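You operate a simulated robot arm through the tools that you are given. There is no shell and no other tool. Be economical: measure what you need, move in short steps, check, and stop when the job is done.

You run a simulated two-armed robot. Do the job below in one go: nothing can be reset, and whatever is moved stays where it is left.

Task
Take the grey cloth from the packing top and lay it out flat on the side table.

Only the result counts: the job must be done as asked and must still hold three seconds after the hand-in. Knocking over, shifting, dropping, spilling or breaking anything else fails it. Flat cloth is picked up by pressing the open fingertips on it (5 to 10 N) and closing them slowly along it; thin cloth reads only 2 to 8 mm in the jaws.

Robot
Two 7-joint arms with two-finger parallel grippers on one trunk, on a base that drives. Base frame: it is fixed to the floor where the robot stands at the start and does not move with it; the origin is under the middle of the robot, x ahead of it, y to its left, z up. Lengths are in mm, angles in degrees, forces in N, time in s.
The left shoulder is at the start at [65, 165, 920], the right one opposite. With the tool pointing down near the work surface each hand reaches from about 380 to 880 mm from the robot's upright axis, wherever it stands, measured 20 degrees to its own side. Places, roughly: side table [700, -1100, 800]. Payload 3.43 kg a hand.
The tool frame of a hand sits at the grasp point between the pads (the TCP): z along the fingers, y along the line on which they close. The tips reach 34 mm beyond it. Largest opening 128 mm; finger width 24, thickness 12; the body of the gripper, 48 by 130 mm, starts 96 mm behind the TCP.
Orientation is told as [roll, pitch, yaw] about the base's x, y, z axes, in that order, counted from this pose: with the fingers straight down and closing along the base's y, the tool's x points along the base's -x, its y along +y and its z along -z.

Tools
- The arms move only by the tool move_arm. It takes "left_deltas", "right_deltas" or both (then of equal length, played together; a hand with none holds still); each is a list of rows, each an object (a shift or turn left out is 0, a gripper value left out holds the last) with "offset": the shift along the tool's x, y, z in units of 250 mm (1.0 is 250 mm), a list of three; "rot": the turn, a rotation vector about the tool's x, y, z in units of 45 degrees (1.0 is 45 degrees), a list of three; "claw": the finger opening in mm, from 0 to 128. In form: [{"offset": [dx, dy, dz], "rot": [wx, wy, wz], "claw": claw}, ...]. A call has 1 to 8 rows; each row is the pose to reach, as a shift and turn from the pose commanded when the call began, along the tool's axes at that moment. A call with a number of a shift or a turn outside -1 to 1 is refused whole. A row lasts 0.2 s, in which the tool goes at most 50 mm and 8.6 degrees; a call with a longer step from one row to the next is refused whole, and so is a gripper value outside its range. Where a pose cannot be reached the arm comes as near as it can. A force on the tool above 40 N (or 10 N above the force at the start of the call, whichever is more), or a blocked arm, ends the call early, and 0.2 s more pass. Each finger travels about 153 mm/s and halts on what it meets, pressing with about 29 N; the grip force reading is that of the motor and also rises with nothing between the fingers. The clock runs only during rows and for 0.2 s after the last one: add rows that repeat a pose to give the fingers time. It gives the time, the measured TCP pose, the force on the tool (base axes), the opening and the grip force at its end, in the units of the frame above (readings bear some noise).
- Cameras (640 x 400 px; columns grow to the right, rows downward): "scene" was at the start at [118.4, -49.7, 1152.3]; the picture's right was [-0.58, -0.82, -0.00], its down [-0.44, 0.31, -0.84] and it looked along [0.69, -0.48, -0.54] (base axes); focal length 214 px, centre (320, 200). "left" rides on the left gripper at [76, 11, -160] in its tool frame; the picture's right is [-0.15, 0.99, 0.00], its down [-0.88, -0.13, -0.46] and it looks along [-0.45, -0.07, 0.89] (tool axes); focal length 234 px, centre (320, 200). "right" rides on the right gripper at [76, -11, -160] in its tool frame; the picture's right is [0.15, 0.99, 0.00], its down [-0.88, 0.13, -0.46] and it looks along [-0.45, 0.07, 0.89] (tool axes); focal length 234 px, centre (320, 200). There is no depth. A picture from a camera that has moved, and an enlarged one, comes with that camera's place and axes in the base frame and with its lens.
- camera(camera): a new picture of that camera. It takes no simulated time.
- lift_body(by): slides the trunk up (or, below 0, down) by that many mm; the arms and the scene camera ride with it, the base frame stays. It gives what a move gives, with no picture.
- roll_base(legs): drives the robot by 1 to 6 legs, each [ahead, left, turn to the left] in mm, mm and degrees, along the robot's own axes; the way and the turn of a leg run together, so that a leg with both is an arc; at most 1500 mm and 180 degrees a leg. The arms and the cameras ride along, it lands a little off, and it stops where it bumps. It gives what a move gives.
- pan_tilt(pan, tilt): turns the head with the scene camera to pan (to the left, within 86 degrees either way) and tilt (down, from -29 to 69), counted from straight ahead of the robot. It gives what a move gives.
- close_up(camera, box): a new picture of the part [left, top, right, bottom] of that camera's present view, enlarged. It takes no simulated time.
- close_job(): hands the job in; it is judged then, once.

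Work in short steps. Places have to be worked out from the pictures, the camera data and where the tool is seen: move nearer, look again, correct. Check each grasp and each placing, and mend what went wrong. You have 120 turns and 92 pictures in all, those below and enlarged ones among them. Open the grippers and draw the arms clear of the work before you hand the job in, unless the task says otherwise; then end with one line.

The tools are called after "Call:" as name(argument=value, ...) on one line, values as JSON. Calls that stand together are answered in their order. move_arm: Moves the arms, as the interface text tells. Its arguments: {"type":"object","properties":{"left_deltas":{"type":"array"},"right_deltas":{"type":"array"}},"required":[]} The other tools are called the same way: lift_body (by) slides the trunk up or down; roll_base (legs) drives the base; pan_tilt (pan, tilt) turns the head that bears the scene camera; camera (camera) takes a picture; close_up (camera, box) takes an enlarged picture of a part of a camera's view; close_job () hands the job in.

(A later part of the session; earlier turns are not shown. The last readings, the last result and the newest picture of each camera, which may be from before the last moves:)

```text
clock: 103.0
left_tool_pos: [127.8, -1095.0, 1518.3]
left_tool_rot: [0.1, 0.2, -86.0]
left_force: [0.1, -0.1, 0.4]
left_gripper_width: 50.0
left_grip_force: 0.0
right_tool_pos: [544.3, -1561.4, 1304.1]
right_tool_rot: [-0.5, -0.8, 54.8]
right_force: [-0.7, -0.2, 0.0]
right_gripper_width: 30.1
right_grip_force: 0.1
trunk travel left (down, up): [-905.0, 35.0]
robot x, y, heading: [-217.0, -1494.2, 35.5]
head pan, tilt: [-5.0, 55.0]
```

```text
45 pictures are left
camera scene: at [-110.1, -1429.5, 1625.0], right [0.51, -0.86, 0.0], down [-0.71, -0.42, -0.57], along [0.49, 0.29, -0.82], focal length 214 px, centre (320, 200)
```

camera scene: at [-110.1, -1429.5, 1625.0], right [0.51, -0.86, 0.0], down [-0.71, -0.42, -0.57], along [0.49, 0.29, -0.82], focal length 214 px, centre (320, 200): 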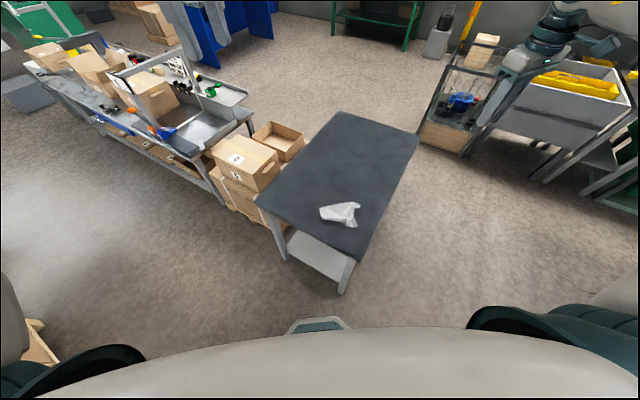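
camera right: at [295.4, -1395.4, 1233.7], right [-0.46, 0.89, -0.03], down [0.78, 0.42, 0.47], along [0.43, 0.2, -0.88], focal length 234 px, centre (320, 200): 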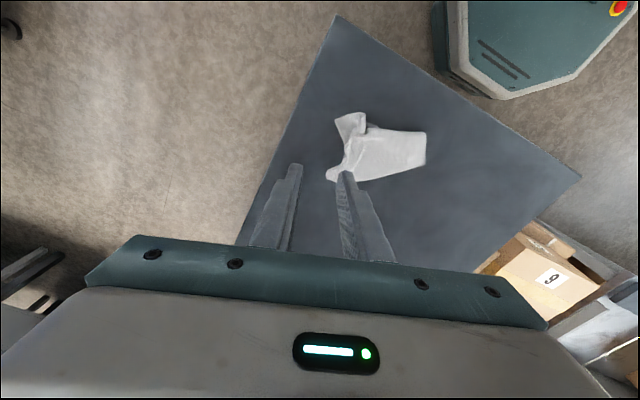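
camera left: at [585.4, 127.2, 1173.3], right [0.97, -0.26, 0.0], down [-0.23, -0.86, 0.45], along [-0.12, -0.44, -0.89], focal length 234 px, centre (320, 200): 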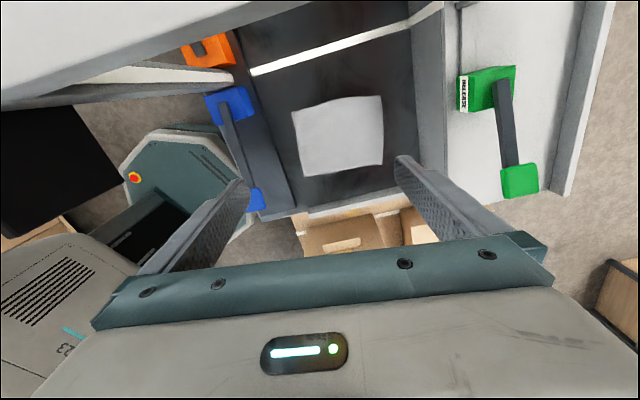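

The robot now faces the free edge: it lies about 655 mm ahead, lateral -48 to -240. I lower the trunk 300 mm, turn the left hand to close across the edge, and bring both hands inward.

Call:
roll_base(legs=[[0, 20, 0]])

Call:
lift_body(by=-300)

Call:
move_arm(left_deltas=[{"rot": [0, 0, -0.18]}, {"rot": [0, 0, -0.36]}, {"rot": [0, 0, -0.54]}, {"rot": [0, 0, -0.7]}], right_deltas=[{"offset": [0, 0.18, 0]}, {"offset": [0, 0.36, 0]}, {"offset": [0, 0.54, 0]}, {"offset": [-0.05, 0.72, 0]}])

```text
clock: 103.8
left_tool_pos: [119.6, -1084.5, 1519.5]
left_tool_rot: [0.0, 0.3, -86.1]
left_force: [0.7, -0.6, -1.2]
left_gripper_width: 49.9
left_grip_force: 0.1
right_tool_pos: [535.1, -1548.4, 1301.2]
right_tool_rot: [-0.3, -0.9, 54.6]
right_force: [0.1, -0.4, 0.5]
right_gripper_width: 29.9
right_grip_force: 0.1
trunk travel left (down, up): [-905.0, 35.0]
robot x, y, heading: [-231.0, -1479.4, 35.6]
head pan, tilt: [-5.0, 55.0]
```

```text
clock: 106.8
left_tool_pos: [114.9, -1078.9, 1218.8]
left_tool_rot: [0.1, 0.2, -86.1]
left_force: [-1.0, -0.1, -0.3]
left_gripper_width: 49.9
left_grip_force: 0.1
right_tool_pos: [533.4, -1544.7, 1002.1]
right_tool_rot: [-0.6, -0.8, 54.7]
right_force: [-0.2, 0.0, 0.8]
right_gripper_width: 30.2
right_grip_force: 0.0
trunk travel left (down, up): [-605.0, 335.0]
robot x, y, heading: [-225.2, -1479.2, 35.5]
head pan, tilt: [-5.0, 55.0]
```

```text
clock: 107.8
left_tool_pos: [114.3, -1076.4, 1218.7]
left_tool_rot: [0.1, -0.2, -54.5]
left_force: [0.6, 0.1, 1.7]
left_gripper_width: 50.0
left_grip_force: 0.2
right_tool_pos: [394.3, -1426.6, 1002.6]
right_tool_rot: [-0.8, -0.7, 54.6]
right_force: [0.6, 0.5, -0.1]
right_gripper_width: 29.9
right_grip_force: 0.1
trunk travel left (down, up): [-605.0, 335.0]
robot x, y, heading: [-227.9, -1480.8, 35.4]
head pan, tilt: [-5.0, 55.0]
```

Now the left hand moves toward above its end of the edge, and the right a bit further in.

Call:
move_arm(left_deltas=[{"offset": [-0.142, 0.075, 0.1]}, {"offset": [-0.285, 0.15, 0.2]}, {"offset": [-0.43, 0.225, 0.3]}, {"offset": [-0.57, 0.3, 0.4]}, {"offset": [-0.71, 0.375, 0.5]}, {"offset": [-0.857, 0.45, 0.6]}], right_deltas=[{"offset": [-0.06, 0.03, 0.02]}, {"offset": [-0.12, 0.06, 0.04]}, {"offset": [-0.18, 0.09, 0.06]}, {"offset": [-0.24, 0.11, 0.08]}, {"offset": [-0.3, 0.14, 0.1]}, {"offset": [-0.37, 0.166, 0.12]}])

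Call:
camera(camera="left")

Call:
camera(camera="right")

```text
clock: 109.2
left_tool_pos: [334.3, -1190.3, 1067.8]
left_tool_rot: [0.0, 0.2, -54.6]
left_force: [0.6, -0.6, -0.4]
left_gripper_width: 49.9
left_grip_force: 0.0
right_tool_pos: [413.0, -1331.6, 968.9]
right_tool_rot: [-0.4, -0.7, 54.7]
right_force: [-0.1, 0.0, -0.2]
right_gripper_width: 29.8
right_grip_force: 0.0
trunk travel left (down, up): [-605.0, 335.0]
robot x, y, heading: [-228.7, -1476.1, 35.6]
head pan, tilt: [-5.0, 55.0]
```

```text
44 pictures are left
camera left: at [300.3, -1123.1, 1228.5], right [0.89, 0.45, 0.0], down [0.4, -0.79, 0.45], along [0.21, -0.4, -0.89], focal length 234 px, centre (320, 200)
```

left: 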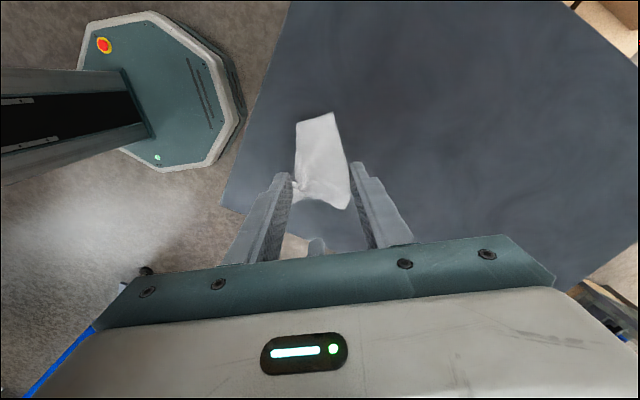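

```text
43 pictures are left
camera right: at [374.7, -1402.9, 1127.7], right [-0.89, 0.45, -0.01], down [0.4, 0.79, 0.47], along [0.22, 0.41, -0.88], focal length 234 px, centre (320, 200)
```

right: 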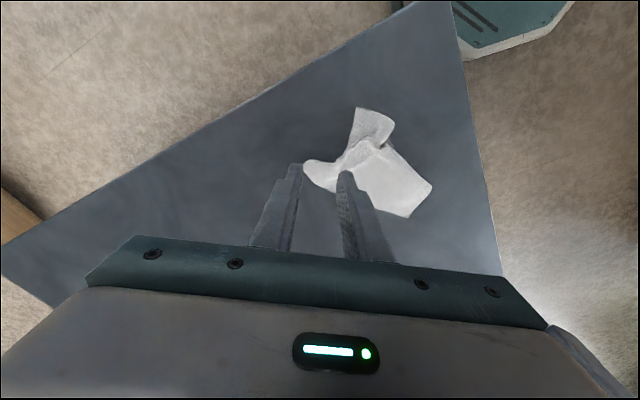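

Both views confirm A(341,-1156) and C(464,-1302). The left hand is already right over its grip point; I lower it, and bring the right hand over its own.

Call:
move_arm(left_deltas=[{"offset": [0, 0, 0.17], "claw": 26}, {"offset": [0, 0, 0.34]}, {"offset": [0, 0, 0.51]}, {"offset": [0, 0, 0.68]}, {"offset": [0, 0, 0.76]}], right_deltas=[{"offset": [-0.04, 0.02, 0]}, {"offset": [-0.08, 0.04, 0]}, {"offset": [-0.12, 0.06, 0.1]}, {"offset": [-0.17, 0.085, 0.2]}, {"offset": [-0.17, 0.085, 0.3]}])

Call:
camera(camera="left")

Call:
camera(camera="right")

```text
clock: 110.4
left_tool_pos: [331.3, -1186.7, 877.8]
left_tool_rot: [0.3, 0.0, -54.6]
left_force: [-0.5, -0.1, -1.0]
left_gripper_width: 25.7
left_grip_force: 0.0
right_tool_pos: [421.3, -1288.3, 900.9]
right_tool_rot: [-0.5, -0.9, 54.7]
right_force: [-0.1, 0.6, 0.2]
right_gripper_width: 29.9
right_grip_force: 0.0
right hand out of reach, approached as far as the arm can: row 5
trunk travel left (down, up): [-605.0, 335.0]
robot x, y, heading: [-227.0, -1479.9, 35.5]
head pan, tilt: [-5.0, 55.0]
```

```text
42 pictures are left
camera left: at [295.3, -1120.1, 1037.8], right [0.89, 0.45, 0.0], down [0.4, -0.79, 0.45], along [0.21, -0.4, -0.89], focal length 234 px, centre (320, 200)
```

left: 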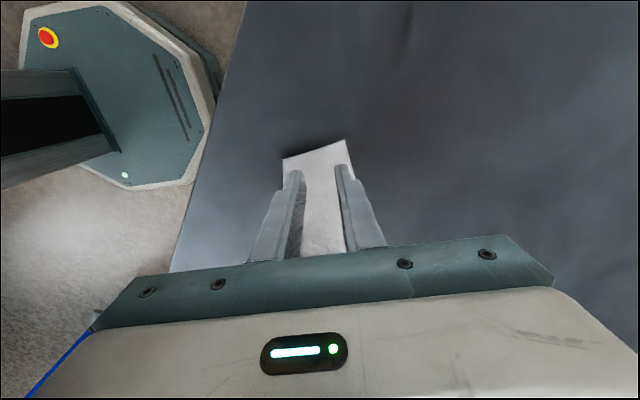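

```text
41 pictures are left
camera right: at [382.2, -1359.5, 1058.3], right [-0.89, 0.45, -0.01], down [0.39, 0.79, 0.47], along [0.22, 0.41, -0.88], focal length 234 px, centre (320, 200)
```

right: 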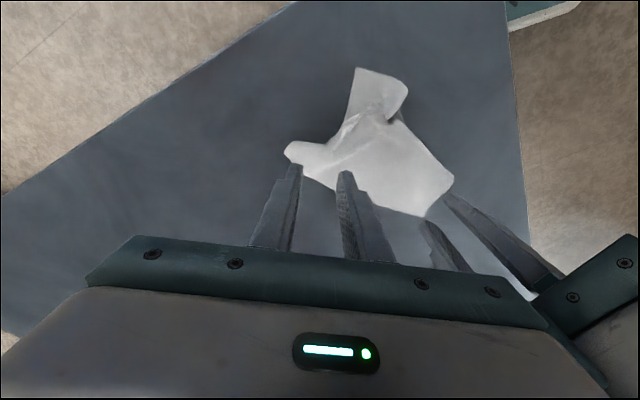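

Projected landing points are on the cloth for both hands. I trim the right hand slightly toward the edge, match the left hand's height, then lower both with the trunk.

Call:
move_arm(left_deltas=[{"offset": [0, 0, -0.06]}, {"offset": [0.0, 0.0, -0.11]}], right_deltas=[{"offset": [-0.01, 0.02, 0]}, {"offset": [-0.016, 0.03, 0]}])

Call:
lift_body(by=-56)

Call:
camera(camera="right")

```text
clock: 111.0
left_tool_pos: [331.4, -1186.2, 905.7]
left_tool_rot: [0.2, 0.0, -54.4]
left_force: [0.7, -1.4, 0.5]
left_gripper_width: 25.8
left_grip_force: 0.0
right_tool_pos: [418.0, -1288.3, 901.2]
right_tool_rot: [-0.6, -0.8, 54.7]
right_force: [-0.1, 0.4, 0.6]
right_gripper_width: 29.9
right_grip_force: 0.0
right hand out of reach, approached as far as the arm can: row 1, 2
trunk travel left (down, up): [-605.0, 335.0]
robot x, y, heading: [-224.6, -1475.4, 35.4]
head pan, tilt: [-5.0, 55.0]
```

```text
clock: 111.9
left_tool_pos: [331.5, -1187.7, 849.7]
left_tool_rot: [0.1, 0.0, -54.5]
left_force: [1.2, 0.1, 0.1]
left_gripper_width: 26.1
left_grip_force: 0.1
right_tool_pos: [418.1, -1286.3, 845.4]
right_tool_rot: [-0.6, -0.9, 54.7]
right_force: [0.0, -0.1, 0.8]
right_gripper_width: 29.7
right_grip_force: 0.0
trunk travel left (down, up): [-549.0, 391.0]
robot x, y, heading: [-228.5, -1482.2, 35.6]
head pan, tilt: [-5.0, 55.0]
```

```text
40 pictures are left
camera right: at [379.2, -1358.4, 1003.8], right [-0.89, 0.45, -0.01], down [0.39, 0.79, 0.47], along [0.22, 0.41, -0.88], focal length 234 px, centre (320, 200)
```

right: 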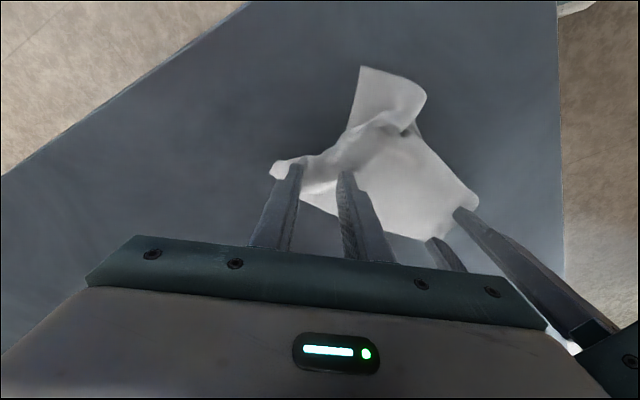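

Both hands are about 10 mm above the table, well placed. I go down in small steps watching the forces.

Call:
lift_body(by=-7)

Call:
lift_body(by=-2.5)

```text
clock: 112.5
left_tool_pos: [331.5, -1187.0, 842.8]
left_tool_rot: [0.2, 0.1, -54.6]
left_force: [-0.1, -0.3, 0.6]
left_gripper_width: 26.2
left_grip_force: 0.0
right_tool_pos: [417.7, -1287.3, 839.8]
right_tool_rot: [-0.5, -0.9, 54.8]
right_force: [-0.1, -0.6, 0.4]
right_gripper_width: 29.8
right_grip_force: 0.0
trunk travel left (down, up): [-542.0, 398.0]
robot x, y, heading: [-224.4, -1477.1, 35.2]
head pan, tilt: [-5.0, 55.0]
```

```text
clock: 113.0
left_tool_pos: [330.8, -1187.1, 840.4]
left_tool_rot: [0.1, 0.1, -54.5]
left_force: [-0.3, -0.3, -0.4]
left_gripper_width: 26.0
left_grip_force: 0.2
right_tool_pos: [418.1, -1287.2, 836.3]
right_tool_rot: [-0.6, -0.9, 54.7]
right_force: [0.8, 0.9, 1.3]
right_gripper_width: 30.0
right_grip_force: 0.1
trunk travel left (down, up): [-539.0, 401.0]
robot x, y, heading: [-227.2, -1476.9, 35.3]
head pan, tilt: [-5.0, 55.0]
```

Right is about to touch; another 1.5 mm, and the left arm comes down 4 mm to match.

Call:
lift_body(by=-1.5)

Call:
move_arm(left_deltas=[{"offset": [0, 0, 0.01]}, {"offset": [0, 0, 0.016]}])

```text
clock: 113.5
left_tool_pos: [332.2, -1187.1, 838.2]
left_tool_rot: [0.2, 0.0, -54.6]
left_force: [1.0, 0.0, -0.7]
left_gripper_width: 26.0
left_grip_force: 0.0
right_tool_pos: [417.9, -1286.9, 836.2]
right_tool_rot: [-0.4, -1.0, 54.6]
right_force: [0.5, -0.7, 9.1]
right_gripper_width: 29.4
right_grip_force: 0.1
trunk travel left (down, up): [-538.0, 402.0]
robot x, y, heading: [-228.3, -1479.9, 35.4]
head pan, tilt: [-5.0, 55.0]
```

```text
clock: 114.1
left_tool_pos: [330.8, -1186.9, 836.0]
left_tool_rot: [0.3, 0.0, -54.7]
left_force: [1.0, -1.3, 5.9]
left_gripper_width: 25.8
left_grip_force: 0.0
right_tool_pos: [417.6, -1288.1, 836.2]
right_tool_rot: [-0.6, -1.1, 54.7]
right_force: [1.3, 0.3, 10.7]
right_gripper_width: 29.7
right_grip_force: 0.0
trunk travel left (down, up): [-538.0, 402.0]
robot x, y, heading: [-229.4, -1478.7, 35.4]
head pan, tilt: [-5.0, 55.0]
```

Left 6 N, right 10 N: both right for pinching. I close both slowly.

Call:
move_arm(left_deltas=[{"claw": 22}, {"claw": 18}, {"claw": 14}, {"claw": 10}, {"claw": 6}, {"claw": 2}, {"claw": 0}, {"claw": 0}], right_deltas=[{"claw": 25}, {"claw": 21}, {"claw": 17}, {"claw": 13}, {"claw": 9}, {"claw": 5}, {"claw": 0}, {"claw": 0}])

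Call:
lift_body(by=60)

Call:
camera(camera="right")

Call:
camera(camera="left")

```text
clock: 115.9
left_tool_pos: [329.7, -1188.2, 835.0]
left_tool_rot: [0.4, 0.0, -54.6]
left_force: [3.0, -5.2, 11.2]
left_gripper_width: 0.0
left_grip_force: 29.5
right_tool_pos: [416.2, -1288.4, 835.2]
right_tool_rot: [-0.6, -1.0, 54.8]
right_force: [-5.4, 6.8, 8.0]
right_gripper_width: 2.1
right_grip_force: 29.5
trunk travel left (down, up): [-538.0, 402.0]
robot x, y, heading: [-225.3, -1480.7, 35.5]
head pan, tilt: [-5.0, 55.0]
```

```text
clock: 116.9
left_tool_pos: [331.1, -1186.2, 893.3]
left_tool_rot: [0.0, 0.2, -54.6]
left_force: [-0.1, -0.2, 0.6]
left_gripper_width: 0.1
left_grip_force: 28.8
right_tool_pos: [417.4, -1287.9, 894.6]
right_tool_rot: [-0.6, -0.9, 54.6]
right_force: [1.2, -0.2, -0.3]
right_gripper_width: 2.4
right_grip_force: 28.8
trunk travel left (down, up): [-598.0, 342.0]
robot x, y, heading: [-224.4, -1478.4, 35.5]
head pan, tilt: [-5.0, 55.0]
```

```text
39 pictures are left
camera right: at [379.5, -1358.4, 1052.3], right [-0.89, 0.45, -0.01], down [0.39, 0.79, 0.47], along [0.22, 0.41, -0.88], focal length 234 px, centre (320, 200)
```

right: 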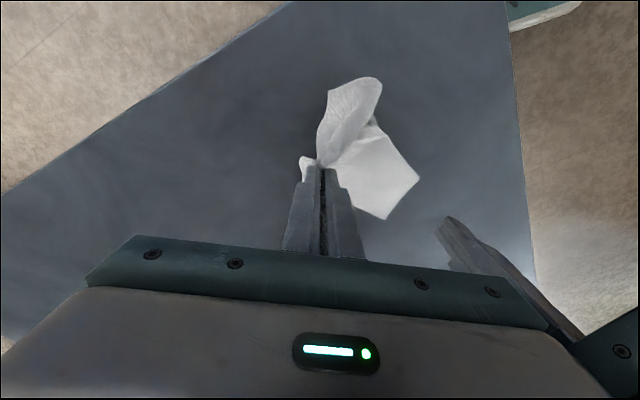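

```text
38 pictures are left
camera left: at [295.8, -1119.8, 1055.2], right [0.89, 0.45, 0.0], down [0.4, -0.79, 0.45], along [0.21, -0.4, -0.89], focal length 234 px, centre (320, 200)
```

left: 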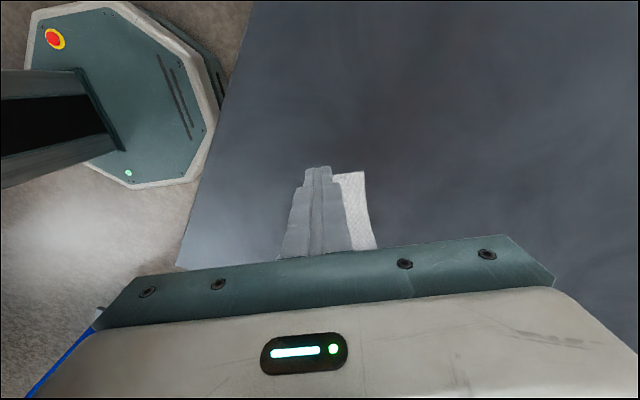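

The left jaws closed on nothing while the right holds near C. I keep the right hold, open the left to 40 mm, and lower again to re-seat the cloth for a second left pinch.

Call:
move_arm(left_deltas=[{"claw": 20}, {"claw": 40}])

Call:
lift_body(by=-46)

Call:
camera(camera="left")

Call:
camera(camera="right")

```text
clock: 117.5
left_tool_pos: [331.2, -1186.9, 894.3]
left_tool_rot: [0.1, 0.0, -54.5]
left_force: [0.0, 0.3, -0.7]
left_gripper_width: 39.9
left_grip_force: 0.0
right_tool_pos: [417.6, -1287.1, 894.6]
right_tool_rot: [-0.5, -0.9, 54.8]
right_force: [-0.6, -0.1, -0.5]
right_gripper_width: 2.4
right_grip_force: 28.9
trunk travel left (down, up): [-598.0, 342.0]
robot x, y, heading: [-224.3, -1479.8, 35.5]
head pan, tilt: [-5.0, 55.0]
```

```text
clock: 118.4
left_tool_pos: [331.4, -1186.5, 848.9]
left_tool_rot: [0.3, -0.1, -54.6]
left_force: [-0.9, 0.5, -0.6]
left_gripper_width: 40.0
left_grip_force: 0.0
right_tool_pos: [416.8, -1286.9, 848.4]
right_tool_rot: [-0.6, -0.9, 54.6]
right_force: [-0.1, -0.8, 0.1]
right_gripper_width: 2.3
right_grip_force: 28.7
trunk travel left (down, up): [-552.0, 388.0]
robot x, y, heading: [-229.0, -1477.5, 35.4]
head pan, tilt: [-5.0, 55.0]
```

```text
37 pictures are left
camera left: at [295.5, -1120.0, 1009.7], right [0.89, 0.45, 0.0], down [0.4, -0.79, 0.45], along [0.21, -0.4, -0.89], focal length 234 px, centre (320, 200)
```

left: 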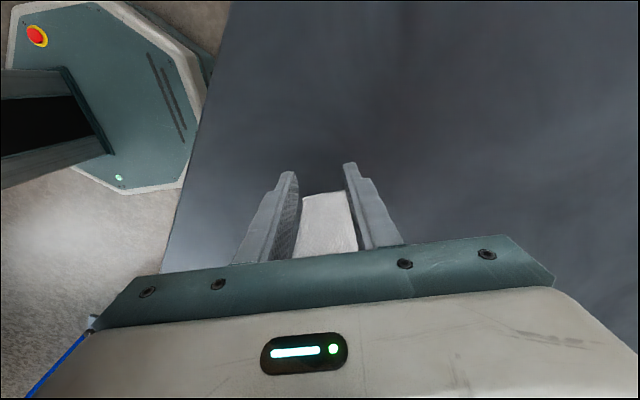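

```text
36 pictures are left
camera right: at [379.1, -1358.4, 1006.8], right [-0.89, 0.45, -0.01], down [0.39, 0.79, 0.47], along [0.22, 0.41, -0.88], focal length 234 px, centre (320, 200)
```

right: 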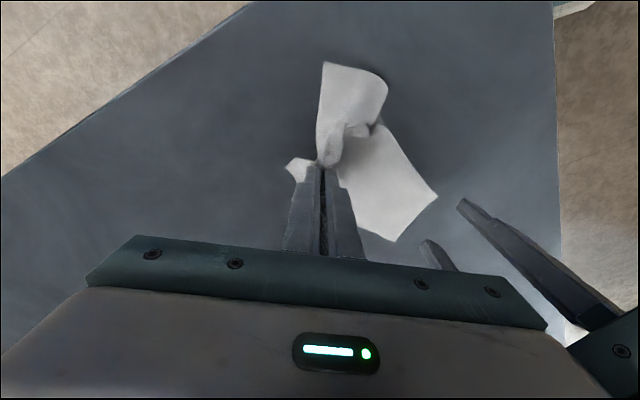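

The cloth end has shifted to A'≈(368,-1190), B'≈(327,-1217), out of the left jaws. I lift the left hand a little, move it 35 mm along the edge onto the end and check the view.

Call:
move_arm(left_deltas=[{"offset": [0, 0, -0.08], "claw": 32}, {"offset": [-0.07, 0, -0.08]}, {"offset": [-0.137, 0.0, -0.08]}, {"offset": [-0.137, 0.0, -0.04]}])

Call:
camera(camera="left")

Call:
camera(camera="right")

```text
clock: 119.2
left_tool_pos: [348.1, -1205.2, 867.0]
left_tool_rot: [-0.1, 0.4, -54.1]
left_force: [-2.6, 0.5, 1.0]
left_gripper_width: 32.1
left_grip_force: 0.2
right_tool_pos: [424.3, -1293.0, 846.5]
right_tool_rot: [-0.9, -0.8, 53.9]
right_force: [2.9, -2.2, -0.7]
right_gripper_width: 2.6
right_grip_force: 29.4
trunk travel left (down, up): [-552.0, 388.0]
robot x, y, heading: [-221.0, -1477.2, 35.5]
head pan, tilt: [-5.0, 55.0]
stopped in row 3 (left hand): the force on the tool passed its limit (the readings are from after the stop); the commanded pose is now the measured one
```

```text
35 pictures are left
camera left: at [311.8, -1139.3, 1027.7], right [0.89, 0.46, 0.0], down [0.41, -0.79, 0.45], along [0.21, -0.4, -0.89], focal length 234 px, centre (320, 200)
```

left: 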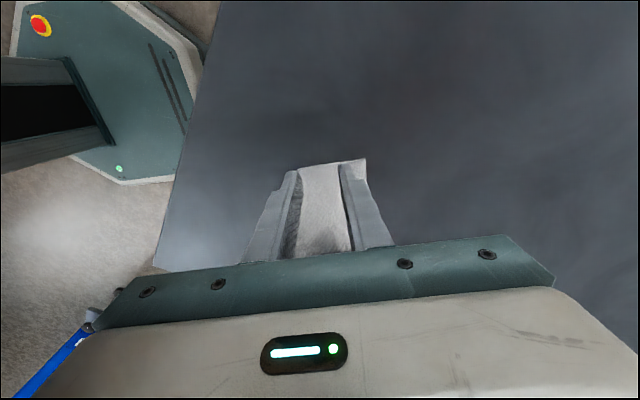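

```text
34 pictures are left
camera right: at [384.1, -1362.6, 1005.7], right [-0.88, 0.47, -0.02], down [0.41, 0.79, 0.47], along [0.23, 0.41, -0.88], focal length 234 px, centre (320, 200)
```

right: 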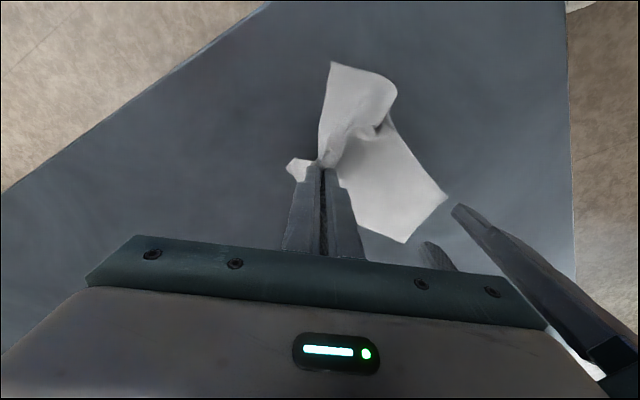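

The two grippers touched at 116 mm apart. I tilt the left hand 15° about its closing axis so its body leans away from the right hand while the fingertips stay level and reach inward.

Call:
move_arm(left_deltas=[{"offset": [0.01, 0, 0], "rot": [0, -0.16, 0]}, {"offset": [0.01, 0.03, 0], "rot": [0, -0.33, 0]}, {"offset": [0.0, 0.056, 0.03], "rot": [0, -0.4, 0]}])

Call:
camera(camera="left")

```text
clock: 120.0
left_tool_pos: [358.0, -1195.8, 858.2]
left_tool_rot: [-0.2, -17.6, -54.0]
left_force: [-1.0, 0.2, -0.3]
left_gripper_width: 32.1
left_grip_force: 0.0
right_tool_pos: [424.5, -1293.3, 847.5]
right_tool_rot: [-0.9, -0.8, 53.8]
right_force: [-0.8, -0.3, 0.0]
right_gripper_width: 2.4
right_grip_force: 29.7
trunk travel left (down, up): [-552.0, 388.0]
robot x, y, heading: [-227.8, -1482.6, 35.5]
head pan, tilt: [-5.0, 55.0]
```

```text
33 pictures are left
camera left: at [295.5, -1093.1, 989.2], right [0.88, 0.47, 0.04], down [0.31, -0.64, 0.7], along [0.36, -0.6, -0.71], focal length 234 px, centre (320, 200)
```

left: 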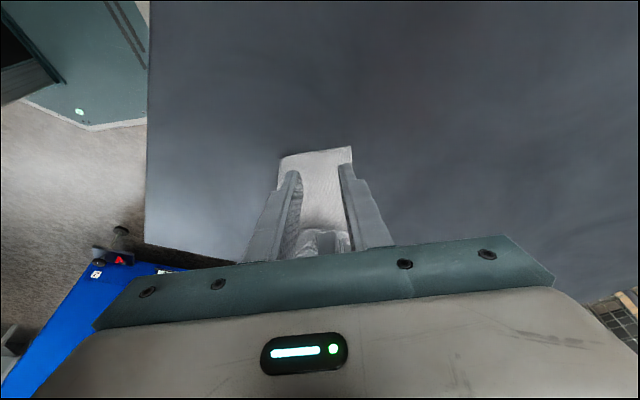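

The tips will land about 11 mm inside the end and 30 mm inside the edge. I go straight down in small steps watching the force.

Call:
move_arm(left_deltas=[{"offset": [0.011, 0, 0.034]}, {"offset": [0.02, 0, 0.065]}])

Call:
move_arm(left_deltas=[{"offset": [0.004, 0, 0.011]}])

```text
clock: 120.6
left_tool_pos: [356.4, -1197.7, 843.9]
left_tool_rot: [-0.2, -17.5, -54.0]
left_force: [1.0, 0.4, -0.4]
left_gripper_width: 32.0
left_grip_force: 0.0
right_tool_pos: [423.4, -1292.6, 847.8]
right_tool_rot: [-0.9, -0.9, 53.9]
right_force: [-0.8, 0.5, -0.4]
right_gripper_width: 2.3
right_grip_force: 29.0
trunk travel left (down, up): [-552.0, 388.0]
robot x, y, heading: [-225.0, -1478.9, 35.3]
head pan, tilt: [-5.0, 55.0]
```

```text
clock: 121.0
left_tool_pos: [357.0, -1196.8, 839.4]
left_tool_rot: [0.0, -17.5, -53.9]
left_force: [0.6, -0.4, -0.3]
left_gripper_width: 31.8
left_grip_force: 0.0
right_tool_pos: [423.1, -1292.2, 846.6]
right_tool_rot: [-0.9, -0.8, 53.8]
right_force: [-0.1, 0.4, -0.2]
right_gripper_width: 2.5
right_grip_force: 29.2
trunk travel left (down, up): [-552.0, 388.0]
robot x, y, heading: [-224.9, -1478.9, 35.4]
head pan, tilt: [-5.0, 55.0]
```

No contact yet; down 2.5 mm more, twice if needed.

Call:
move_arm(left_deltas=[{"offset": [0.003, 0, 0.01]}])

Call:
move_arm(left_deltas=[{"offset": [0.0015, 0, 0.004]}])

```text
clock: 121.4
left_tool_pos: [357.9, -1196.0, 835.5]
left_tool_rot: [0.0, -17.4, -54.0]
left_force: [-0.7, -0.7, 1.4]
left_gripper_width: 32.1
left_grip_force: 0.4
right_tool_pos: [423.4, -1292.7, 848.3]
right_tool_rot: [-0.9, -0.8, 54.0]
right_force: [-0.1, 0.1, 0.3]
right_gripper_width: 2.5
right_grip_force: 29.0
trunk travel left (down, up): [-552.0, 388.0]
robot x, y, heading: [-227.1, -1476.5, 35.6]
head pan, tilt: [-5.0, 55.0]
```

```text
clock: 121.8
left_tool_pos: [356.8, -1195.8, 836.7]
left_tool_rot: [0.1, -17.7, -54.0]
left_force: [0.2, 1.1, 7.4]
left_gripper_width: 31.5
left_grip_force: 0.0
right_tool_pos: [422.7, -1293.0, 848.0]
right_tool_rot: [-1.0, -0.8, 54.0]
right_force: [0.3, 0.9, -0.3]
right_gripper_width: 2.4
right_grip_force: 29.3
trunk travel left (down, up): [-552.0, 388.0]
robot x, y, heading: [-226.1, -1480.0, 35.5]
head pan, tilt: [-5.0, 55.0]
```

7 N on the left. I add half a millimetre and close slowly.

Call:
move_arm(left_deltas=[{"offset": [0.0005, 0, 0.002], "claw": 28}, {"offset": [0.0005, 0, 0.002], "claw": 24}, {"offset": [0.0005, 0, 0.002], "claw": 20}, {"offset": [0.0005, 0, 0.002], "claw": 16}, {"offset": [0.0005, 0, 0.002], "claw": 12}, {"offset": [0.0005, 0, 0.002], "claw": 8}, {"offset": [0.0005, 0, 0.002], "claw": 4}, {"offset": [0.0005, 0, 0.002], "claw": 0}])

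Call:
camera(camera="left")

```text
clock: 123.6
left_tool_pos: [357.7, -1197.2, 836.2]
left_tool_rot: [0.1, -17.6, -54.1]
left_force: [-0.3, -1.0, 18.8]
left_gripper_width: 5.4
left_grip_force: 29.0
right_tool_pos: [423.2, -1293.1, 848.7]
right_tool_rot: [-0.9, -0.9, 54.0]
right_force: [-0.8, -0.1, -0.7]
right_gripper_width: 2.2
right_grip_force: 28.9
trunk travel left (down, up): [-552.0, 388.0]
robot x, y, heading: [-228.2, -1478.8, 35.5]
head pan, tilt: [-5.0, 55.0]
```

```text
32 pictures are left
camera left: at [294.2, -1094.2, 967.3], right [0.88, 0.47, 0.05], down [0.31, -0.65, 0.7], along [0.36, -0.6, -0.71], focal length 234 px, centre (320, 200)
```

left: 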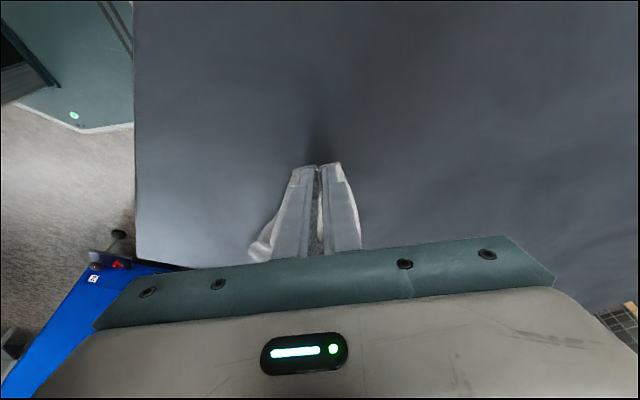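

The left now holds cloth (5.4 mm, perhaps a double layer). I lift both and look at how it hangs.

Call:
lift_body(by=210)

Call:
camera(camera="scene")

Call:
camera(camera="left")

Call:
camera(camera="right")

```text
clock: 125.8
left_tool_pos: [358.0, -1197.4, 1045.5]
left_tool_rot: [-0.1, -17.5, -54.0]
left_force: [0.9, 0.1, 0.4]
left_gripper_width: 5.1
left_grip_force: 29.4
right_tool_pos: [424.2, -1292.2, 1057.2]
right_tool_rot: [-0.8, -0.8, 53.9]
right_force: [0.5, -0.6, -0.1]
right_gripper_width: 2.4
right_grip_force: 28.9
trunk travel left (down, up): [-762.0, 178.0]
robot x, y, heading: [-229.1, -1477.3, 35.3]
head pan, tilt: [-5.0, 55.0]
```

```text
31 pictures are left
camera scene: at [-121.4, -1413.3, 1481.9], right [0.51, -0.86, 0.0], down [-0.71, -0.42, -0.57], along [0.49, 0.29, -0.82], focal length 214 px, centre (320, 200)
```

scene: 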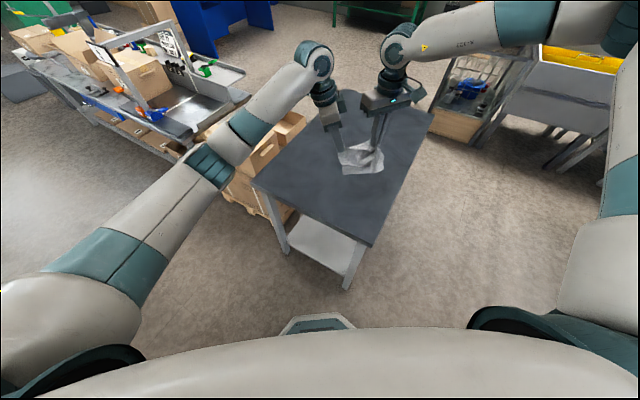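

```text
30 pictures are left
camera left: at [295.7, -1093.3, 1175.6], right [0.88, 0.47, 0.04], down [0.31, -0.64, 0.7], along [0.36, -0.6, -0.71], focal length 234 px, centre (320, 200)
```

left: 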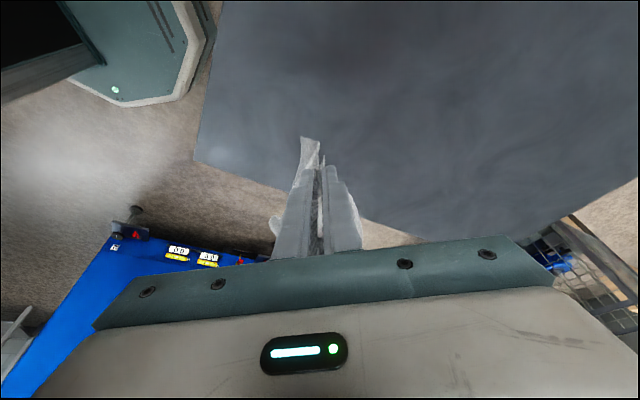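

```text
29 pictures are left
camera right: at [383.9, -1361.9, 1215.7], right [-0.89, 0.47, -0.02], down [0.4, 0.79, 0.47], along [0.23, 0.41, -0.88], focal length 234 px, centre (320, 200)
```

right: 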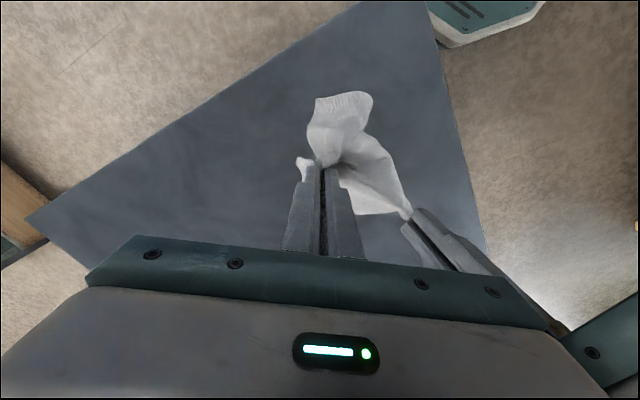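

Let me enlarge the scene view of the held cloth to judge its shape.

Call:
close_up(camera="scene", box=[310, 110, 410, 190])

```text
5.00 times, centred on (360, 150) of scene
camera zoom: at [-121.4, -1413.3, 1481.9], right [0.51, -0.86, 0.0], down [-0.71, -0.42, -0.57], along [0.49, 0.29, -0.82], focal length 1072 px, centre (120, 450)
```

zoom: 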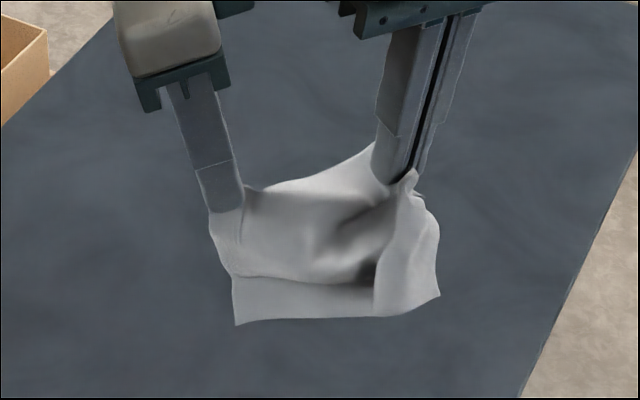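

Excellent: the cloth now hangs open between the two hands. I spread the right hand about 15 mm to take up slack, then drive to face the table's short end squarely, so there is plenty of room to lay it forward.

Call:
move_arm(right_deltas=[{"offset": [0.01, -0.03, 0]}, {"offset": [0.02, -0.06, 0]}])

Call:
roll_base(legs=[[0, 0, -35.4], [0, 490, 0]])

Call:
pan_tilt(pan=-12, tilt=55)

Call:
camera(camera="scene")

```text
clock: 126.4
left_tool_pos: [357.0, -1196.9, 1044.4]
left_tool_rot: [-0.1, -17.5, -54.0]
left_force: [0.5, -0.1, -0.1]
left_gripper_width: 5.4
left_grip_force: 28.5
right_tool_pos: [432.5, -1305.8, 1056.7]
right_tool_rot: [-1.0, -0.8, 53.8]
right_force: [1.0, 0.4, -0.6]
right_gripper_width: 2.5
right_grip_force: 29.4
trunk travel left (down, up): [-762.0, 178.0]
robot x, y, heading: [-226.7, -1479.1, 35.3]
head pan, tilt: [-5.0, 55.0]
```

```text
clock: 130.9
left_tool_pos: [411.7, -1120.1, 1045.5]
left_tool_rot: [0.1, -17.4, -89.5]
left_force: [-0.5, -0.5, -0.7]
left_gripper_width: 1.8
left_grip_force: 29.1
right_tool_pos: [411.1, -1253.5, 1057.4]
right_tool_rot: [-0.8, -0.8, 18.3]
right_force: [-0.2, -0.2, -0.5]
right_gripper_width: 2.5
right_grip_force: 29.5
trunk travel left (down, up): [-762.0, 178.0]
robot x, y, heading: [-227.9, -1008.0, -0.2]
head pan, tilt: [-5.0, 55.0]
```

```text
clock: 131.6
left_tool_pos: [412.4, -1118.5, 1044.6]
left_tool_rot: [-0.1, -17.5, -89.4]
left_force: [0.0, 0.6, -0.1]
left_gripper_width: 2.0
left_grip_force: 29.5
right_tool_pos: [410.2, -1251.3, 1057.8]
right_tool_rot: [-0.9, -0.9, 18.3]
right_force: [0.4, -0.1, 0.9]
right_gripper_width: 2.3
right_grip_force: 29.2
trunk travel left (down, up): [-762.0, 178.0]
robot x, y, heading: [-229.1, -1008.6, -0.1]
head pan, tilt: [-12.0, 55.0]
```

```text
27 pictures are left
camera scene: at [-104.1, -1024.7, 1482.0], right [-0.21, -0.98, 0.0], down [-0.8, 0.17, -0.57], along [0.56, -0.12, -0.82], focal length 214 px, centre (320, 200)
```

scene: 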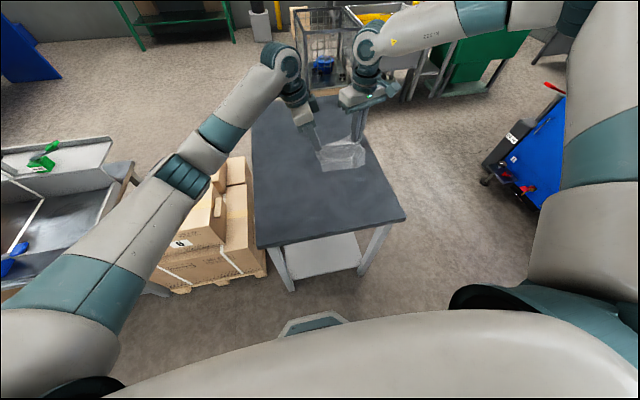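

The left jaw reading fell to 2 mm: a layer slipped out. I check the cloth closely.

Call:
close_up(camera="scene", box=[280, 100, 400, 190])

```text
4.44 times, centred on (340, 145) of scene
camera zoom: at [-104.1, -1024.7, 1482.0], right [-0.21, -0.98, 0.0], down [-0.8, 0.17, -0.57], along [0.56, -0.12, -0.82], focal length 953 px, centre (231, 444)
```

zoom: 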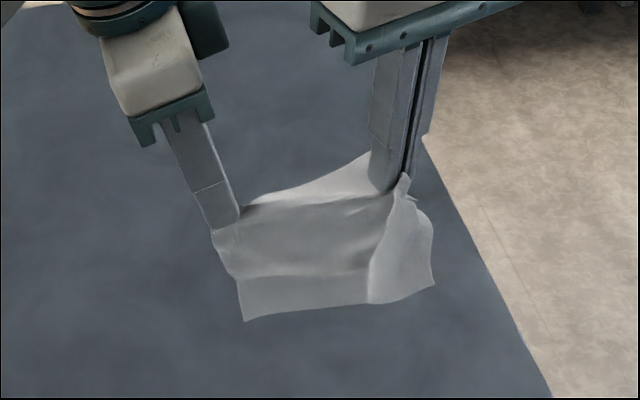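

The cloth hangs open with its lower edge about 75 mm above the table. I lay it by alternating trunk-down and base-forward steps, keeping both arms still so they stay matched.

Call:
lift_body(by=-75)

Call:
lift_body(by=-35)

Call:
roll_base(legs=[[20, 0, 0]])

Call:
close_up(camera="scene", box=[260, 100, 420, 220])

```text
clock: 132.7
left_tool_pos: [413.2, -1120.0, 969.7]
left_tool_rot: [0.0, -17.4, -89.6]
left_force: [0.8, -0.3, -0.1]
left_gripper_width: 1.9
left_grip_force: 28.9
right_tool_pos: [409.3, -1251.3, 982.7]
right_tool_rot: [-0.9, -0.8, 18.3]
right_force: [-0.2, -0.5, -0.2]
right_gripper_width: 2.6
right_grip_force: 29.2
trunk travel left (down, up): [-687.0, 253.0]
robot x, y, heading: [-225.2, -1008.1, 0.1]
head pan, tilt: [-12.0, 55.0]
```

```text
clock: 133.5
left_tool_pos: [412.2, -1120.2, 935.5]
left_tool_rot: [-0.1, -17.5, -89.6]
left_force: [-0.3, 0.9, -0.2]
left_gripper_width: 2.0
left_grip_force: 28.9
right_tool_pos: [408.3, -1252.6, 947.3]
right_tool_rot: [-0.9, -0.8, 18.3]
right_force: [-0.3, -0.4, -0.2]
right_gripper_width: 2.5
right_grip_force: 29.0
trunk travel left (down, up): [-652.0, 288.0]
robot x, y, heading: [-225.2, -1009.4, -0.1]
head pan, tilt: [-12.0, 55.0]
```

```text
clock: 134.3
left_tool_pos: [428.9, -1119.3, 936.2]
left_tool_rot: [0.2, -17.5, -89.6]
left_force: [-2.1, -0.4, 0.5]
left_gripper_width: 2.0
left_grip_force: 29.4
right_tool_pos: [427.5, -1251.3, 949.2]
right_tool_rot: [-0.9, -0.8, 18.3]
right_force: [0.2, -1.1, 0.6]
right_gripper_width: 2.5
right_grip_force: 29.1
trunk travel left (down, up): [-652.0, 288.0]
robot x, y, heading: [-203.9, -1011.0, 0.0]
head pan, tilt: [-12.0, 55.0]
```

```text
3.33 times, centred on (340, 160) of scene
camera zoom: at [-87.6, -1025.1, 1372.3], right [-0.21, -0.98, 0.0], down [-0.8, 0.17, -0.57], along [0.56, -0.12, -0.82], focal length 715 px, centre (253, 333)
```

zoom: 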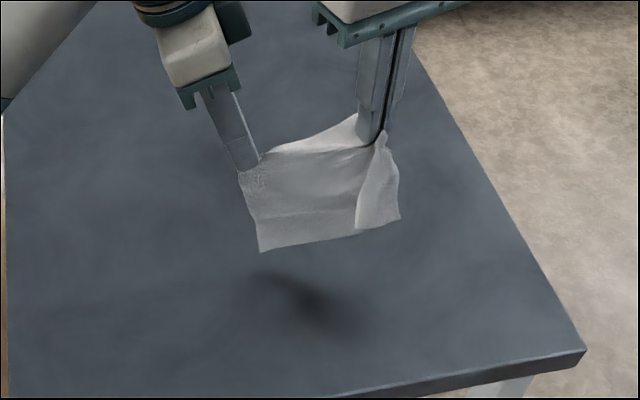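

The lower edge is just touching now. I continue: down and forward in steps.

Call:
lift_body(by=-25)

Call:
roll_base(legs=[[20, 0, 0]])

Call:
lift_body(by=-25)

Call:
roll_base(legs=[[25, 0, 0]])

Call:
close_up(camera="scene", box=[260, 100, 420, 220])

```text
clock: 135.0
left_tool_pos: [430.8, -1120.2, 909.8]
left_tool_rot: [-0.1, -17.5, -89.6]
left_force: [0.4, 0.9, -0.2]
left_gripper_width: 1.7
left_grip_force: 28.6
right_tool_pos: [429.1, -1251.8, 922.3]
right_tool_rot: [-0.9, -0.8, 18.3]
right_force: [0.4, -0.1, 0.2]
right_gripper_width: 2.3
right_grip_force: 29.3
trunk travel left (down, up): [-627.0, 313.0]
robot x, y, heading: [-206.9, -1008.4, 0.2]
head pan, tilt: [-12.0, 55.0]
```

```text
clock: 135.8
left_tool_pos: [447.7, -1120.6, 911.8]
left_tool_rot: [0.1, -17.5, -89.7]
left_force: [-0.5, -0.4, 0.0]
left_gripper_width: 1.7
left_grip_force: 29.1
right_tool_pos: [447.4, -1252.1, 924.0]
right_tool_rot: [-0.9, -0.9, 18.4]
right_force: [-0.6, 0.1, 0.5]
right_gripper_width: 2.4
right_grip_force: 28.6
trunk travel left (down, up): [-627.0, 313.0]
robot x, y, heading: [-188.5, -1009.4, -0.1]
head pan, tilt: [-12.0, 55.0]
```

```text
clock: 136.5
left_tool_pos: [450.3, -1120.4, 884.7]
left_tool_rot: [0.0, -17.5, -89.5]
left_force: [-0.5, -0.4, 0.6]
left_gripper_width: 1.9
left_grip_force: 28.8
right_tool_pos: [448.6, -1252.2, 898.1]
right_tool_rot: [-1.0, -0.8, 18.3]
right_force: [0.6, 0.7, 0.5]
right_gripper_width: 2.2
right_grip_force: 29.3
trunk travel left (down, up): [-602.0, 338.0]
robot x, y, heading: [-189.6, -1007.6, -0.1]
head pan, tilt: [-12.0, 55.0]
```

```text
clock: 137.3
left_tool_pos: [474.1, -1119.9, 886.5]
left_tool_rot: [0.1, -17.5, -89.7]
left_force: [0.5, 0.4, 0.4]
left_gripper_width: 1.9
left_grip_force: 28.7
right_tool_pos: [473.4, -1251.7, 898.5]
right_tool_rot: [-0.8, -0.9, 18.3]
right_force: [-0.4, 0.5, -0.8]
right_gripper_width: 2.4
right_grip_force: 28.9
trunk travel left (down, up): [-602.0, 338.0]
robot x, y, heading: [-163.6, -1012.5, -0.1]
head pan, tilt: [-12.0, 55.0]
```

```text
3.33 times, centred on (340, 160) of scene
camera zoom: at [-42.6, -1025.1, 1322.2], right [-0.21, -0.98, 0.0], down [-0.8, 0.17, -0.57], along [0.56, -0.12, -0.82], focal length 715 px, centre (253, 333)
```

zoom: 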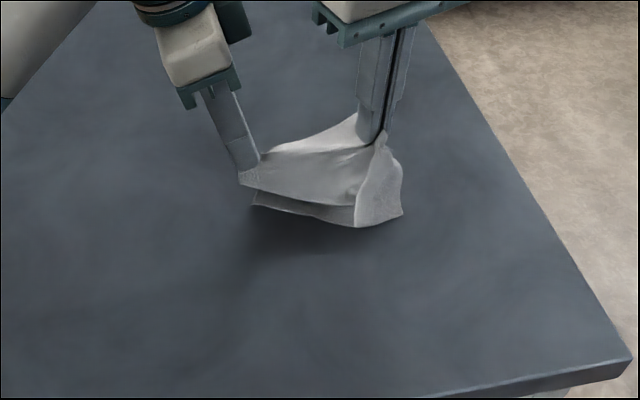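

The lower hem tucked under because I lowered faster than I advanced. I raise until it hangs free, back up 60 mm, and redo it with forward motion leading.

Call:
lift_body(by=75)

Call:
roll_base(legs=[[-70, 0, 0]])

Call:
lift_body(by=-18)

Call:
close_up(camera="scene", box=[260, 100, 420, 220])

```text
clock: 138.5
left_tool_pos: [475.6, -1120.3, 959.8]
left_tool_rot: [-0.1, -17.5, -89.7]
left_force: [-0.1, 0.3, 0.5]
left_gripper_width: 1.8
left_grip_force: 29.2
right_tool_pos: [474.0, -1253.7, 970.8]
right_tool_rot: [-0.9, -0.9, 18.3]
right_force: [0.2, 0.6, 0.5]
right_gripper_width: 2.6
right_grip_force: 29.2
trunk travel left (down, up): [-677.0, 263.0]
robot x, y, heading: [-161.2, -1010.9, -0.1]
head pan, tilt: [-12.0, 55.0]
```

```text
clock: 139.5
left_tool_pos: [405.9, -1118.9, 961.0]
left_tool_rot: [0.0, -17.5, -89.5]
left_force: [-0.5, 0.3, -1.3]
left_gripper_width: 1.9
left_grip_force: 29.1
right_tool_pos: [403.2, -1251.3, 972.0]
right_tool_rot: [-0.8, -0.9, 18.4]
right_force: [-0.8, 0.1, 0.2]
right_gripper_width: 2.2
right_grip_force: 29.0
trunk travel left (down, up): [-677.0, 263.0]
robot x, y, heading: [-234.0, -1010.5, -0.2]
head pan, tilt: [-12.0, 55.0]
```

```text
clock: 140.1
left_tool_pos: [405.2, -1118.2, 944.4]
left_tool_rot: [0.1, -17.5, -89.6]
left_force: [0.2, 0.5, -0.4]
left_gripper_width: 1.9
left_grip_force: 28.7
right_tool_pos: [401.2, -1250.1, 956.1]
right_tool_rot: [-1.0, -0.9, 18.5]
right_force: [0.0, 0.1, -0.6]
right_gripper_width: 2.5
right_grip_force: 28.9
trunk travel left (down, up): [-659.0, 281.0]
robot x, y, heading: [-234.5, -1005.9, 0.1]
head pan, tilt: [-12.0, 55.0]
```

```text
3.33 times, centred on (340, 160) of scene
camera zoom: at [-112.6, -1024.9, 1379.1], right [-0.21, -0.98, 0.0], down [-0.8, 0.17, -0.57], along [0.56, -0.12, -0.82], focal length 715 px, centre (253, 333)
```

zoom: 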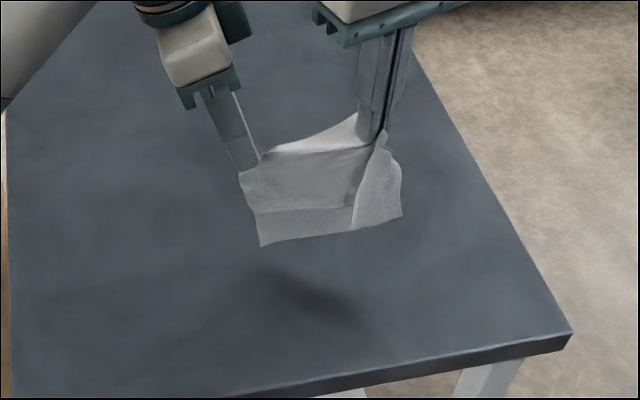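

The edge touches again, hanging straight. Now forward first, then small down/forward alternations.

Call:
roll_base(legs=[[30, 0, 0]])

Call:
lift_body(by=-12)

Call:
roll_base(legs=[[20, 0, 0]])

Call:
close_up(camera="scene", box=[260, 100, 420, 220])

```text
clock: 141.0
left_tool_pos: [432.7, -1119.6, 945.4]
left_tool_rot: [0.1, -17.5, -89.6]
left_force: [-0.7, 0.1, 0.6]
left_gripper_width: 2.1
left_grip_force: 28.1
right_tool_pos: [431.4, -1251.0, 956.9]
right_tool_rot: [-0.9, -1.0, 18.4]
right_force: [-0.3, 0.3, -0.2]
right_gripper_width: 2.4
right_grip_force: 28.7
trunk travel left (down, up): [-659.0, 281.0]
robot x, y, heading: [-206.2, -1010.4, 0.0]
head pan, tilt: [-12.0, 55.0]
```

```text
clock: 141.6
left_tool_pos: [435.4, -1120.6, 930.9]
left_tool_rot: [-0.1, -17.5, -89.6]
left_force: [0.0, 0.3, 0.6]
left_gripper_width: 1.9
left_grip_force: 28.7
right_tool_pos: [432.5, -1251.3, 942.4]
right_tool_rot: [-0.9, -0.8, 18.5]
right_force: [-0.2, -0.2, 0.0]
right_gripper_width: 2.6
right_grip_force: 29.0
trunk travel left (down, up): [-647.0, 293.0]
robot x, y, heading: [-203.7, -1004.8, -0.1]
head pan, tilt: [-12.0, 55.0]
```

```text
clock: 142.3
left_tool_pos: [452.0, -1120.1, 932.4]
left_tool_rot: [0.2, -17.5, -89.7]
left_force: [-0.2, -1.0, 0.3]
left_gripper_width: 1.6
left_grip_force: 29.2
right_tool_pos: [449.8, -1252.0, 945.3]
right_tool_rot: [-0.8, -1.0, 18.5]
right_force: [-0.9, 1.1, 0.8]
right_gripper_width: 2.3
right_grip_force: 29.2
trunk travel left (down, up): [-647.0, 293.0]
robot x, y, heading: [-187.2, -1012.2, -0.3]
head pan, tilt: [-12.0, 55.0]
```

```text
3.33 times, centred on (340, 160) of scene
camera zoom: at [-65.4, -1024.9, 1367.4], right [-0.21, -0.98, 0.0], down [-0.8, 0.17, -0.58], along [0.56, -0.12, -0.82], focal length 715 px, centre (253, 333)
```

zoom: 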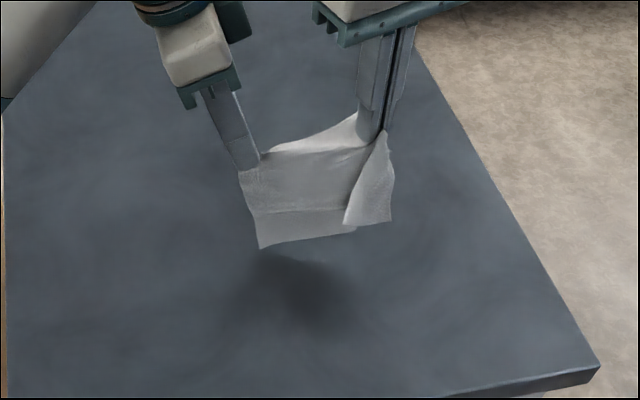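

It still swings free of the table (shadow detached). I lower 10 mm, advance, and look, repeating.

Call:
lift_body(by=-12)

Call:
roll_base(legs=[[15, 0, 0]])

Call:
lift_body(by=-8)

Call:
roll_base(legs=[[18, 0, 0]])

Call:
close_up(camera="scene", box=[260, 100, 420, 220])

```text
clock: 142.9
left_tool_pos: [455.1, -1119.2, 917.3]
left_tool_rot: [0.0, -17.6, -89.7]
left_force: [-0.6, -0.5, -0.5]
left_gripper_width: 1.9
left_grip_force: 29.3
right_tool_pos: [451.5, -1251.2, 930.9]
right_tool_rot: [-0.9, -0.9, 18.4]
right_force: [-0.4, -0.2, -0.1]
right_gripper_width: 2.4
right_grip_force: 29.3
trunk travel left (down, up): [-635.0, 305.0]
robot x, y, heading: [-182.7, -1009.5, -0.2]
head pan, tilt: [-12.0, 55.0]
```

```text
clock: 143.7
left_tool_pos: [466.7, -1120.3, 921.1]
left_tool_rot: [0.1, -17.6, -89.6]
left_force: [0.2, 0.3, 0.6]
left_gripper_width: 2.0
left_grip_force: 28.7
right_tool_pos: [464.4, -1250.7, 933.2]
right_tool_rot: [-0.9, -1.0, 18.4]
right_force: [0.1, 0.4, -0.4]
right_gripper_width: 2.5
right_grip_force: 28.8
trunk travel left (down, up): [-635.0, 305.0]
robot x, y, heading: [-169.1, -1011.5, -0.2]
head pan, tilt: [-12.0, 55.0]
```

```text
clock: 144.3
left_tool_pos: [467.6, -1120.0, 911.1]
left_tool_rot: [0.0, -17.6, -89.7]
left_force: [-0.4, 0.1, 0.7]
left_gripper_width: 1.9
left_grip_force: 28.4
right_tool_pos: [465.7, -1251.6, 923.1]
right_tool_rot: [-0.9, -1.0, 18.4]
right_force: [0.0, 0.3, 0.6]
right_gripper_width: 2.1
right_grip_force: 28.8
trunk travel left (down, up): [-627.0, 313.0]
robot x, y, heading: [-170.4, -1009.2, 0.0]
head pan, tilt: [-12.0, 55.0]
```

```text
clock: 145.1
left_tool_pos: [483.4, -1120.5, 912.1]
left_tool_rot: [0.1, -17.6, -89.7]
left_force: [-0.5, 0.2, -0.2]
left_gripper_width: 2.0
left_grip_force: 28.9
right_tool_pos: [483.0, -1251.5, 926.1]
right_tool_rot: [-0.9, -1.0, 18.4]
right_force: [-0.3, 0.5, -0.8]
right_gripper_width: 2.4
right_grip_force: 29.0
trunk travel left (down, up): [-627.0, 313.0]
robot x, y, heading: [-153.9, -1013.2, -0.2]
head pan, tilt: [-12.0, 55.0]
```

```text
3.33 times, centred on (340, 160) of scene
camera zoom: at [-32.6, -1024.9, 1347.3], right [-0.21, -0.98, 0.0], down [-0.8, 0.17, -0.57], along [0.56, -0.12, -0.82], focal length 715 px, centre (253, 333)
```

zoom: 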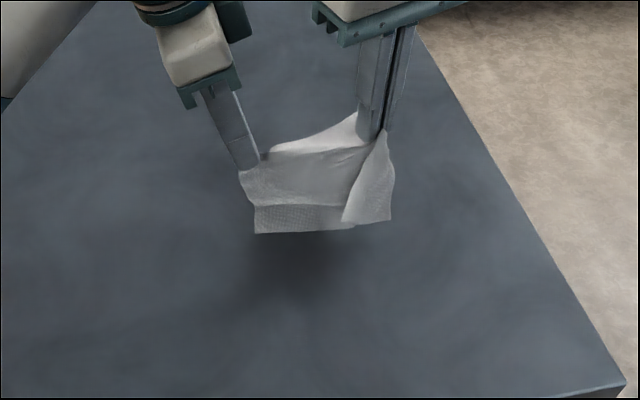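

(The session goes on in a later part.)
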